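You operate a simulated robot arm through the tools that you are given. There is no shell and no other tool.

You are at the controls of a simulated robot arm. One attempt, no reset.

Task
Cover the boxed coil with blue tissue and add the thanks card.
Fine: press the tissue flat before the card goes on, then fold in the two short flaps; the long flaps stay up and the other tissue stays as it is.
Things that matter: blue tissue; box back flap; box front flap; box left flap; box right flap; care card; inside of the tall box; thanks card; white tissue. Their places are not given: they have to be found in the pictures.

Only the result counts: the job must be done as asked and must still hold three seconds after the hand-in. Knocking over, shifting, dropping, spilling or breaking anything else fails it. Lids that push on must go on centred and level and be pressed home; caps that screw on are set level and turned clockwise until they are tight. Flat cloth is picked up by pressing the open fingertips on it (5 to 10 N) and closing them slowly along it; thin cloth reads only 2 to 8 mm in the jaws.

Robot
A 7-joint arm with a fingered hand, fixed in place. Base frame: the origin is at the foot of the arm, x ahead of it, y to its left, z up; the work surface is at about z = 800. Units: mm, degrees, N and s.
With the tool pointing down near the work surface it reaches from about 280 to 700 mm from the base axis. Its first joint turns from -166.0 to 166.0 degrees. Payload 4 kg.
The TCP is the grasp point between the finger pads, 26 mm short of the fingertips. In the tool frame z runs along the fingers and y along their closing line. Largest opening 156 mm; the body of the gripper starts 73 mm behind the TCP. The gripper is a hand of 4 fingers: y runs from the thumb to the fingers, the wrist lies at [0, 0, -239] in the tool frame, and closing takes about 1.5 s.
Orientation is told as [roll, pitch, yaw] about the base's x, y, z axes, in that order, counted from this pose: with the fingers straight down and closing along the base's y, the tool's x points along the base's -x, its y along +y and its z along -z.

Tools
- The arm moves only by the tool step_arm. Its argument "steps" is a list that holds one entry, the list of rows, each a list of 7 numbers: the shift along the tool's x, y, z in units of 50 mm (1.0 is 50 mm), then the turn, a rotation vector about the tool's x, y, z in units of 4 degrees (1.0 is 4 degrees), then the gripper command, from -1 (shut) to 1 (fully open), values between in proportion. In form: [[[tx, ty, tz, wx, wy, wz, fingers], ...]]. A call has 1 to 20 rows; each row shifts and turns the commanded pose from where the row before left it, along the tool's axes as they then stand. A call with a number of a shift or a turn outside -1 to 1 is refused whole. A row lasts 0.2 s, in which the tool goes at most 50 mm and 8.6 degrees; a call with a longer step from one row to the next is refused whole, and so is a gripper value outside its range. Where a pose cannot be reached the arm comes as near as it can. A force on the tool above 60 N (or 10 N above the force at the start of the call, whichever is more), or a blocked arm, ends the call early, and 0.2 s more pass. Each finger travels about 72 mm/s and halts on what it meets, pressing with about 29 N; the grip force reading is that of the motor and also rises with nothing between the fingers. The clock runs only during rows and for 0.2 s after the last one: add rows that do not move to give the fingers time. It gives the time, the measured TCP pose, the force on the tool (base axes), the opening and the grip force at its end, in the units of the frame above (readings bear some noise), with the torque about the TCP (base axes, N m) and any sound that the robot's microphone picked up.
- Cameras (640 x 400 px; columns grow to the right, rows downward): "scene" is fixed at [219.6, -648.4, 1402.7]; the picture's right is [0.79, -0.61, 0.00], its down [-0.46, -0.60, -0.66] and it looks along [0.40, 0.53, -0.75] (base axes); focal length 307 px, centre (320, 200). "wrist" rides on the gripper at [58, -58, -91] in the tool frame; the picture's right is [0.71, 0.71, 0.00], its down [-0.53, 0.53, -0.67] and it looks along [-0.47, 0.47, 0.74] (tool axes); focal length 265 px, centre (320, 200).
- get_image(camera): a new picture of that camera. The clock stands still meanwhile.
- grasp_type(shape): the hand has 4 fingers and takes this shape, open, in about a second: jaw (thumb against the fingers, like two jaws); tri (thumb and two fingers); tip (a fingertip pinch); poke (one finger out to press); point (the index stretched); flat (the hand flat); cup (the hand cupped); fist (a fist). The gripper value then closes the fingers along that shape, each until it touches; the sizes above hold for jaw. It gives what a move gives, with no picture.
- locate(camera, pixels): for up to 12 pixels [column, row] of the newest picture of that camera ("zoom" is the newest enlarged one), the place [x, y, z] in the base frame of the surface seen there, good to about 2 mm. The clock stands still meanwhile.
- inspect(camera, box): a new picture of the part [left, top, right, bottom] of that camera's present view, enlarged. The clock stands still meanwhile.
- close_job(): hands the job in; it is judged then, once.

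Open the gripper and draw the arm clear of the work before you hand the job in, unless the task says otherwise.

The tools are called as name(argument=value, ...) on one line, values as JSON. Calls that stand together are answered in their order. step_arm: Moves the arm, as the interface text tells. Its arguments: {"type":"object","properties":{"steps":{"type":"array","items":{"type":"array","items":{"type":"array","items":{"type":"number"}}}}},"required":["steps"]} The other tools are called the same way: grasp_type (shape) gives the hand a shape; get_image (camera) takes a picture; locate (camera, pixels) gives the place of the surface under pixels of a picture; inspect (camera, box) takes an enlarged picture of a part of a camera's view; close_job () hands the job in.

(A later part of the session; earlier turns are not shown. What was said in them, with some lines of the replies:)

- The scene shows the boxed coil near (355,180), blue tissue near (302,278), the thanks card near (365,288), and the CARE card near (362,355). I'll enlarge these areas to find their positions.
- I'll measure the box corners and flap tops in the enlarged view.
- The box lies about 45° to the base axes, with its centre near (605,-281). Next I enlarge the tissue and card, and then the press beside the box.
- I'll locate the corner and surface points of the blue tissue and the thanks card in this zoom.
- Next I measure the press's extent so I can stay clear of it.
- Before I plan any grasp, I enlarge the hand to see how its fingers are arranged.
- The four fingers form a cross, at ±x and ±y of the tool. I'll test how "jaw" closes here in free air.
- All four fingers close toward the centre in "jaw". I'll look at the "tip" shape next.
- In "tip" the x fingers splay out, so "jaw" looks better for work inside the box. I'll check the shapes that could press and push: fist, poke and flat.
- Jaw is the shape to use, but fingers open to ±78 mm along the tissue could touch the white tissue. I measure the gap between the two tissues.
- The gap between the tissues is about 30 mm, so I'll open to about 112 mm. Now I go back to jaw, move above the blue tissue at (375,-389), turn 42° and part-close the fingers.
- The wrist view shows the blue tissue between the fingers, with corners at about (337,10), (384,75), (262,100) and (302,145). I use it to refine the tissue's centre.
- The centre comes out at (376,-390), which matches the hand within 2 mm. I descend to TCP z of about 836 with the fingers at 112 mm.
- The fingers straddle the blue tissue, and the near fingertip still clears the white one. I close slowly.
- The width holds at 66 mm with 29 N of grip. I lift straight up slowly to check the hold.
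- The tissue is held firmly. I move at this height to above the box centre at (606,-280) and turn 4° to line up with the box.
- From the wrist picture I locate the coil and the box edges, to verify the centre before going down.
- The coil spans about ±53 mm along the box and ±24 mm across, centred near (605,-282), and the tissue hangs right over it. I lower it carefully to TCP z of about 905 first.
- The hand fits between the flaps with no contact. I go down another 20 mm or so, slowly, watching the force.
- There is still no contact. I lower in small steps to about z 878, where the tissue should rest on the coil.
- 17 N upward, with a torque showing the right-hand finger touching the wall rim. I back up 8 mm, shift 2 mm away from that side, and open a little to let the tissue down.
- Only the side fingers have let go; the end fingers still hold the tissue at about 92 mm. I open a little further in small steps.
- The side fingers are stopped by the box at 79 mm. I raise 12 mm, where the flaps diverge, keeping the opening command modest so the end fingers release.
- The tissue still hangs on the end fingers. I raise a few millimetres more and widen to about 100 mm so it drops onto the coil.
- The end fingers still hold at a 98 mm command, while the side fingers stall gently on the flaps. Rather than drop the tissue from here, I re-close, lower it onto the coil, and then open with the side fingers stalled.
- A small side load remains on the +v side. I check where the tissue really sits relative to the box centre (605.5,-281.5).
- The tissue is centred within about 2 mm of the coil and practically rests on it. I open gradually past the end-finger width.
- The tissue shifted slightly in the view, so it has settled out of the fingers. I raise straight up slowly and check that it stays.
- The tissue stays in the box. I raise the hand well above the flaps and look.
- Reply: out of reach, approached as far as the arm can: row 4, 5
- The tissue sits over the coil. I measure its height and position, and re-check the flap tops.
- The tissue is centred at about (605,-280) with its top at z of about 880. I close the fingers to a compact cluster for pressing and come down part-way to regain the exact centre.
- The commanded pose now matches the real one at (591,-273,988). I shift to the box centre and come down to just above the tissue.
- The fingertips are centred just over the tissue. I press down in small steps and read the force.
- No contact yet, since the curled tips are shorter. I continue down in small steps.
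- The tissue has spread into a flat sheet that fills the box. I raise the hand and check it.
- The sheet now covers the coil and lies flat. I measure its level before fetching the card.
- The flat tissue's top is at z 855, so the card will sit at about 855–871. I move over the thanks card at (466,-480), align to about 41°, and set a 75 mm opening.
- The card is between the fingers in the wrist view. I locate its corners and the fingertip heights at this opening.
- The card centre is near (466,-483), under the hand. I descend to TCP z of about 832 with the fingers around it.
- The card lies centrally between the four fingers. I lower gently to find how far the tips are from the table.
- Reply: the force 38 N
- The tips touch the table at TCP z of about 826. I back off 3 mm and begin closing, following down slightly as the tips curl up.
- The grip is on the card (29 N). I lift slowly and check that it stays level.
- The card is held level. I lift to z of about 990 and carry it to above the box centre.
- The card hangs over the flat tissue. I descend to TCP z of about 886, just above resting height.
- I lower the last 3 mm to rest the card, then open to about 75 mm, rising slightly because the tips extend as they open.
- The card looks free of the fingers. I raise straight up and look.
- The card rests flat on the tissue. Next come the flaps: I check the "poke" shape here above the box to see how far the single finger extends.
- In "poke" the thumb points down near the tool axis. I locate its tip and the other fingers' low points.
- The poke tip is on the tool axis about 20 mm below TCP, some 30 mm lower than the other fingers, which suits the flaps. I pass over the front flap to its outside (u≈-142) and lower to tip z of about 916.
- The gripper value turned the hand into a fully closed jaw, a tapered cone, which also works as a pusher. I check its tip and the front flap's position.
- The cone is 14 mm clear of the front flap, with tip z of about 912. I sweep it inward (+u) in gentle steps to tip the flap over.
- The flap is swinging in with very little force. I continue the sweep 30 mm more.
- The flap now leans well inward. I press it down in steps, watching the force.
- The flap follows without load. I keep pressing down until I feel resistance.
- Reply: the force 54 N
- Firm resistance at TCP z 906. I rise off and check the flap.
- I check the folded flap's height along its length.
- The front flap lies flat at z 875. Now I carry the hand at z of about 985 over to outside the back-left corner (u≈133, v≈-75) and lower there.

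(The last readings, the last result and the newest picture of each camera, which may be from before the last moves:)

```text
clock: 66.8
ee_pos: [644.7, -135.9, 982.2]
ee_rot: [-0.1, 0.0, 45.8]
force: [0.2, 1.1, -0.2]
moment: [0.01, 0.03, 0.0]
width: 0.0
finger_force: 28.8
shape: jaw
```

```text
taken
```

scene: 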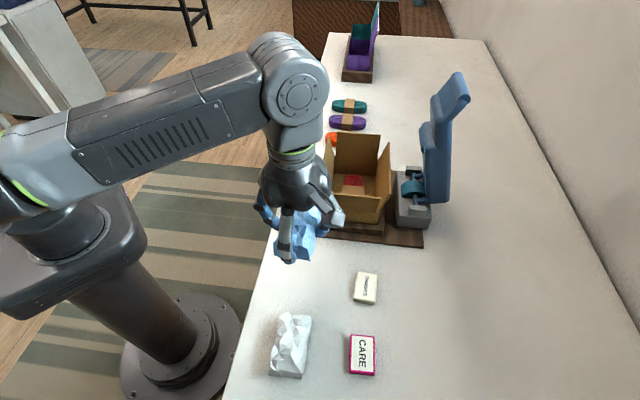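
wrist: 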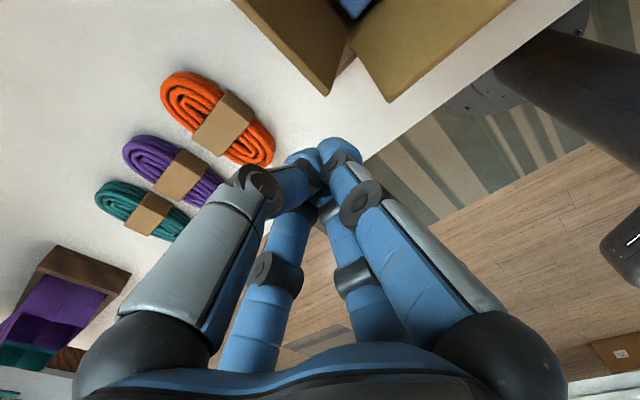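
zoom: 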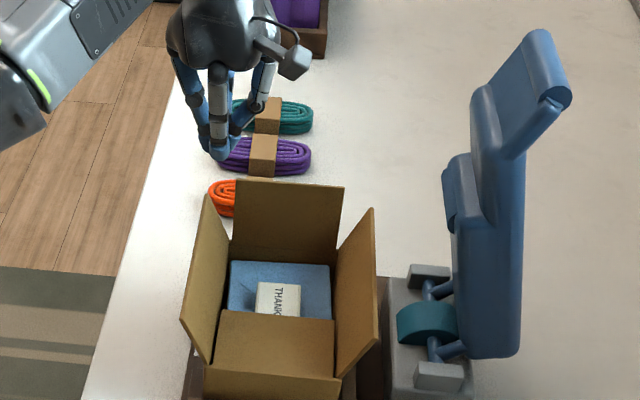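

The hand is behind the back flap on the base side. I re-measure the back flap's top edge.

locate(camera="zoom", pixels=[[238, 184], [340, 192], [290, 188], [207, 200], [235, 235], [333, 250]])

locate(camera="wrist", pixels=[[385, 95], [325, 90], [350, 45], [505, 5]])

```text
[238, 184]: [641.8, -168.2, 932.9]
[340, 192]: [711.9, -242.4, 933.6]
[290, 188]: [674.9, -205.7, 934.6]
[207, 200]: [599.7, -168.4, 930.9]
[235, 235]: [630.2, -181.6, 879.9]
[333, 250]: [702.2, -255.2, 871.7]
```

```text
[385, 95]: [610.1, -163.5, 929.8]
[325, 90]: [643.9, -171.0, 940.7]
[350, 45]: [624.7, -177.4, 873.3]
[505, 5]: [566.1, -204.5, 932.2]
```

The flap's top edge is at u≈106. I lower to z of about 937, then slide along +v to v≈-38 behind the flap.

step_arm(steps=[[[-0.1, 0, 0.45, 0, 0, 0, -1], [0, 0, 0.45, 0, 0, 0, -1], [0, -0.25, 0, 0, 0, 0, -1], [0, -0.25, 0, 0, 0, 0, -1], [0, -0.22, 0, 0, 0, 0, -1], [0, 0, 0, 0, 0, 0, -1]]])

inspect(camera="scene", box=[290, 60, 450, 220])

get_image(camera="wrist")

```text
clock: 68.2
ee_pos: [674.6, -155.3, 938.6]
ee_rot: [-0.2, -0.1, 45.9]
force: [-0.3, -0.2, 0.1]
moment: [0.01, 0.02, 0.02]
width: 0.2
finger_force: 29.3
shape: jaw
```

```text
2.50 times, centred on (370, 140) of scene
```

zoom: 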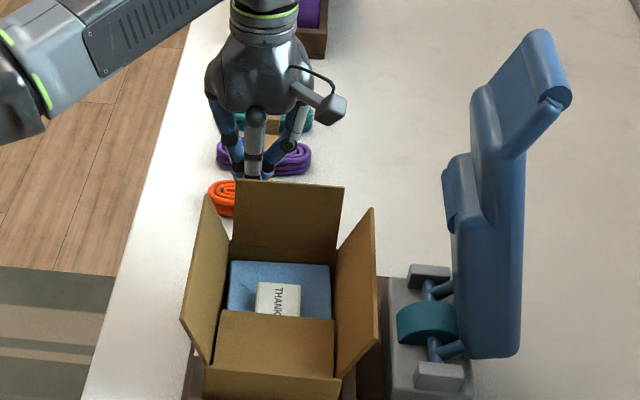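

```text
taken
```

wrist: 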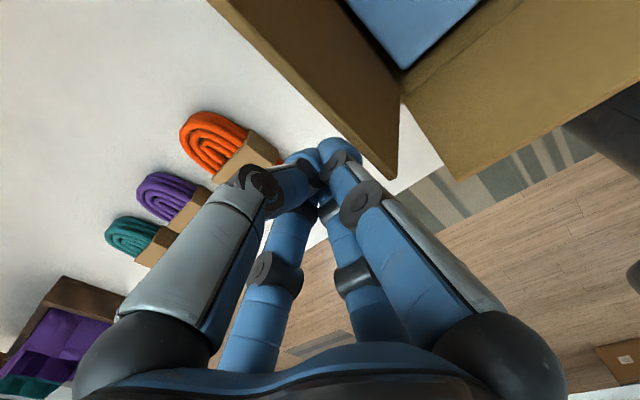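

The tip is behind the back flap near its base-side end, in reach. I sweep inward (-u) gently.

step_arm(steps=[[[0.2, 0, 0, 0, 0, 0, -1], [0.2, 0, 0, 0, 0, 0, -1], [0.2, 0, 0, 0, 0, 0, -1], [0.2, 0, 0, 0, 0, 0, -1], [0.2, 0, 0, 0, 0, 0, -1], [0, 0, 0, 0, 0, 0, -1]]])

inspect(camera="scene", box=[290, 60, 450, 220])

get_image(camera="wrist")

```text
clock: 69.6
ee_pos: [637.4, -189.7, 940.0]
ee_rot: [-0.1, 0.1, 45.7]
force: [-0.1, 0.4, 0.8]
moment: [0.01, 0.04, 0.0]
width: 0.0
finger_force: 28.8
shape: jaw
```

```text
2.50 times, centred on (370, 140) of scene
```

zoom: 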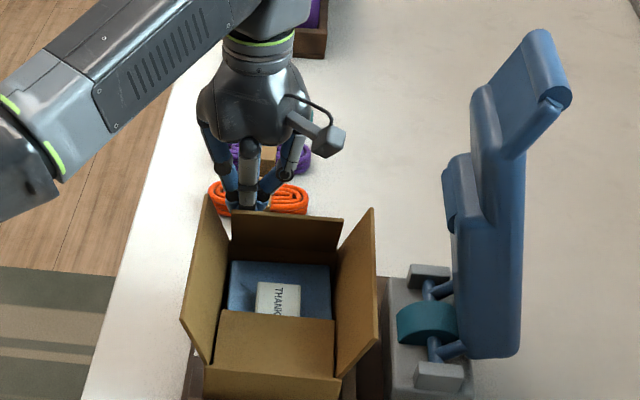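

```text
taken
```

wrist: 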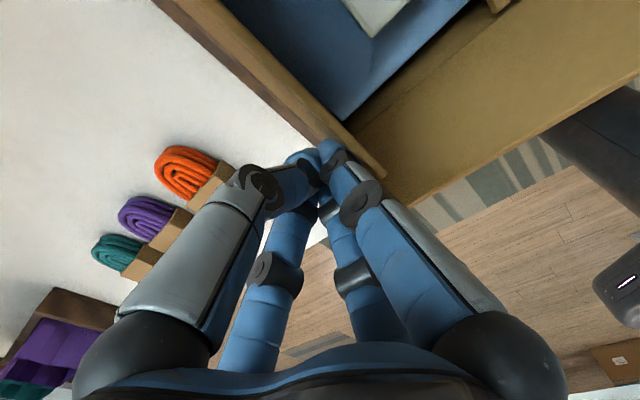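

The back flap is swinging in. I continue the sweep while drifting toward the box centreline to stay clear of the left flap.

step_arm(steps=[[[0.2, -0.15, 0, 0, 0, 0, -1], [0.2, -0.15, 0, 0, 0, 0, -1], [0.2, -0.15, 0.04, 0, 0, 0, -1], [0.15, -0.15, 0.1, 0, 0, 0, -1], [0, 0, 0, 0, 0, 0, -1]]])

inspect(camera="scene", box=[290, 60, 450, 220])

get_image(camera="wrist")

```text
clock: 70.8
ee_pos: [632.5, -239.9, 932.3]
ee_rot: [-0.1, 0.1, 45.7]
force: [0.4, -0.7, 0.3]
moment: [0.03, 0.01, -0.03]
width: 0.1
finger_force: 28.7
shape: jaw
```

```text
2.50 times, centred on (370, 140) of scene
```

zoom: 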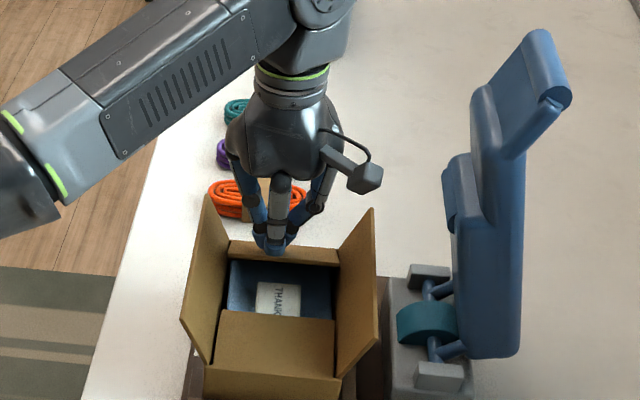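

```text
taken
```

wrist: 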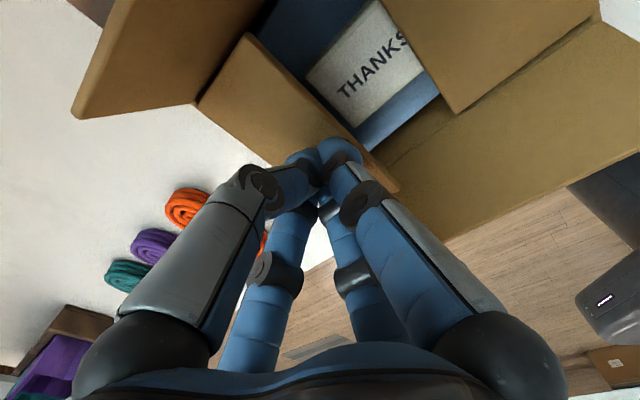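

The flap leans well in, with the tip on its outer face. I press it down in steps.

step_arm(steps=[[[0, 0, 0.14, 0, 0, 0, -1], [0, 0, 0.14, 0, 0, 0, -1], [0, 0, 0.1, 0, 0, 0, -1], [0, 0, 0, 0, 0, 0, -1]]])

inspect(camera="scene", box=[290, 60, 450, 220])

```text
clock: 71.8
ee_pos: [633.0, -237.8, 913.4]
ee_rot: [-0.2, -0.1, 45.7]
force: [-0.3, -0.2, 0.5]
moment: [0.03, -0.05, -0.02]
width: 0.0
finger_force: 28.9
shape: jaw
```

```text
2.50 times, centred on (370, 140) of scene
```

zoom: 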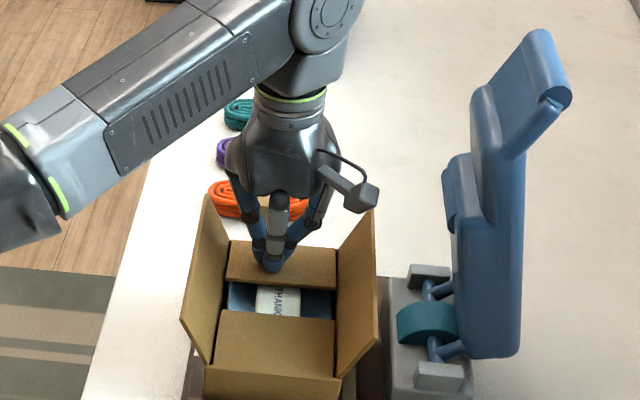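

The flap is nearly down. A few more millimetres in fine steps until it seats.

step_arm(steps=[[[0, 0, 0.06, 0, 0, 0, -1], [0, 0, 0.05, 0, 0, 0, -1], [0, 0, 0, 0, 0, 0, -1]]])

```text
clock: 72.6
ee_pos: [633.7, -237.7, 908.4]
ee_rot: [0.0, 0.0, 45.7]
force: [-0.6, -1.2, 4.0]
moment: [-0.04, 0.09, 0.0]
width: 0.0
finger_force: 29.1
shape: jaw
```

step_arm(steps=[[[0, 0, 0.03, 0, 0, 0, -1], [0, 0, 0, 0, 0, 0, -1]]])

```text
clock: 73.2
ee_pos: [634.2, -236.9, 906.8]
ee_rot: [-0.2, -0.2, 45.7]
force: [-1.8, -1.7, 17.6]
moment: [-0.17, 0.2, -0.01]
width: 0.3
finger_force: 29.1
shape: jaw
```

The flap has seated, at the same level as the front one (17 N). I rise clear and inspect.

step_arm(steps=[[[0, 0, -0.3, 0, 0, 0, -1], [0, 0, -0.5, 0, 0, 0, -1], [0, 0, -0.7, 0, 0, 0, -1], [0, 0, 0, 0, 0, 0, -1]]])

inspect(camera="scene", box=[310, 110, 430, 250])

get_image(camera="wrist")

```text
clock: 74.2
ee_pos: [632.1, -236.7, 980.7]
ee_rot: [-0.2, 0.0, 45.7]
force: [0.3, -0.9, 0.3]
moment: [0.02, 0.0, 0.03]
width: 0.0
finger_force: 29.2
shape: jaw
```

```text
2.86 times, centred on (370, 180) of scene
```

zoom: 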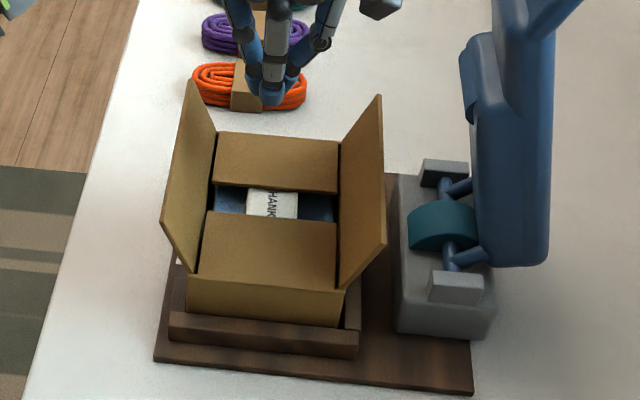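

```text
taken
```

wrist: 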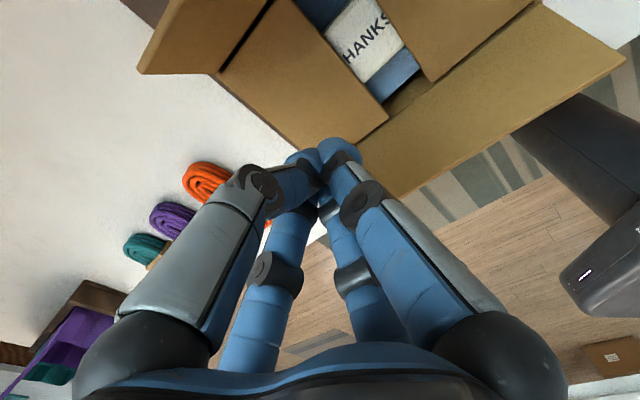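

I check that both folded flaps are level and that the long flaps are still up.

locate(camera="zoom", pixels=[[222, 138], [335, 145], [220, 182], [333, 190], [278, 165], [212, 216], [333, 228], [270, 255], [165, 220], [195, 84], [383, 243], [379, 98]])

```text
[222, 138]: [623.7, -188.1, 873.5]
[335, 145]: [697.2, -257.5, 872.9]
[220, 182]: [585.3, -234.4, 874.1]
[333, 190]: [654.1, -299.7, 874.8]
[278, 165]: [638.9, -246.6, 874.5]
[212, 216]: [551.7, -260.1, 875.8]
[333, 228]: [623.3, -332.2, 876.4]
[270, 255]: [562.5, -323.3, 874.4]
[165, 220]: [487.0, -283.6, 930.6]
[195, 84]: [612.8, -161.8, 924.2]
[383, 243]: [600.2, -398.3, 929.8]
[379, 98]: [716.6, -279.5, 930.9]
```

Both short flaps lie level at z of about 874, the long flaps stand, and the card lies between them. I draw the arm back toward the base, raise it, then open the hand.

step_arm(steps=[[[0, 0, -0.2, 0, 0, 0, -1], [0.4, 0.41, 0, 0, 0, 0, -1], [0.525, 0.54, 0, 0, 0, 0, -1], [0.525, 0.54, 0, 0, 0, 0, -1], [0.525, 0.54, 0, 0, 0, 0, -1], [0.525, 0.54, 0, 0, 0, 0, -1], [0.4, 0.41, -0.5, 0, 0, 0, -1], [0, 0, -0.8, 0, 0, 0, -1], [0, 0, -0.8, 0, 0, 0, -1], [0, 0, 0, 0, 0, 0, -0.2], [0, 0, 0, 0, 0, 0, 0.5], [0, 0, 0, 0, 0, 0, 1], [0, 0, 0, 0, 0, 0, 1], [0, 0, 0, 0, 0, 0, 1], [0, 0, 0, 0, 0, 0, 1], [0, 0, 0, 0, 0, 0, 1], [0, 0, 0, 0, 0, 0, 1]]])

get_image(camera="scene")

inspect(camera="scene", box=[310, 110, 430, 250])

```text
clock: 77.8
ee_pos: [425.9, -237.6, 1094.2]
ee_rot: [-0.2, -0.1, 45.7]
force: [0.1, 0.1, 0.6]
moment: [0.02, 0.01, 0.02]
width: 150.0
finger_force: 0.1
shape: jaw
```

```text
taken
```

scene: 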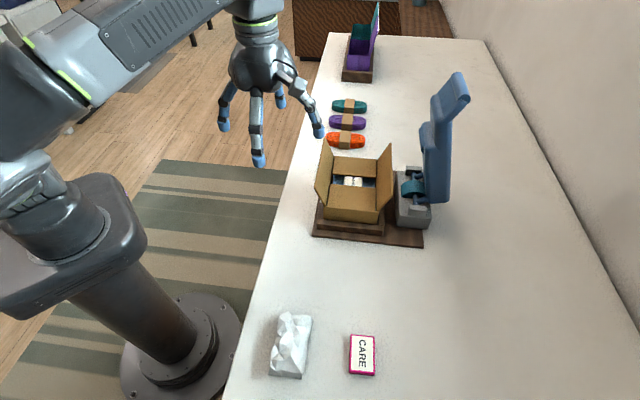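

```text
2.86 times, centred on (370, 180) of scene
```

zoom: 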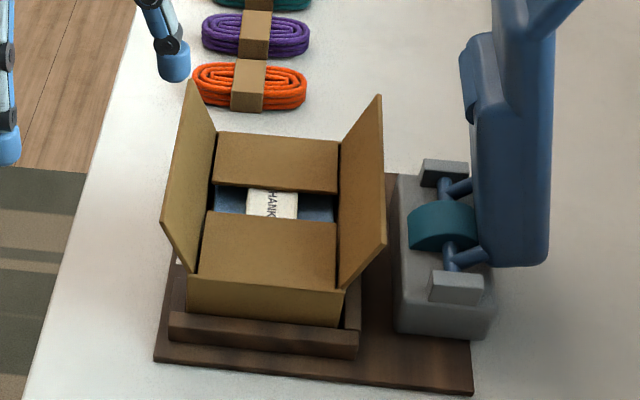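

The short flaps stay down and the long flaps are up. The white tissue and the care card are where they were, and the arm is clear with the hand open. I hand in the job.

close_job()

```text
The job is handed in.
```

I handed the job in with everything in place. The result of the judging hasn't come back.

- **Tissue:** The blue tissue covers the coil. I pressed it flat before the card went in, and it spread to cover the bottom of the box.
- **Card:** The thanks card lies on the tissue with its label up.
- **Short flaps:** Both are folded in and lay level in the last measurement. They were still down when I handed in, about 3 s after the hand let go of the second one.
- **Long flaps:** Both are still up. The left one leans out a little more than at the start, roughly 10 mm at its top edge, because the fingers pushed against it while releasing the tissue.
- **Everything else:** The white tissue, care card, loose coils and press look unmoved in the final picture.

The arm was drawn clear with the hand open before the hand-in.
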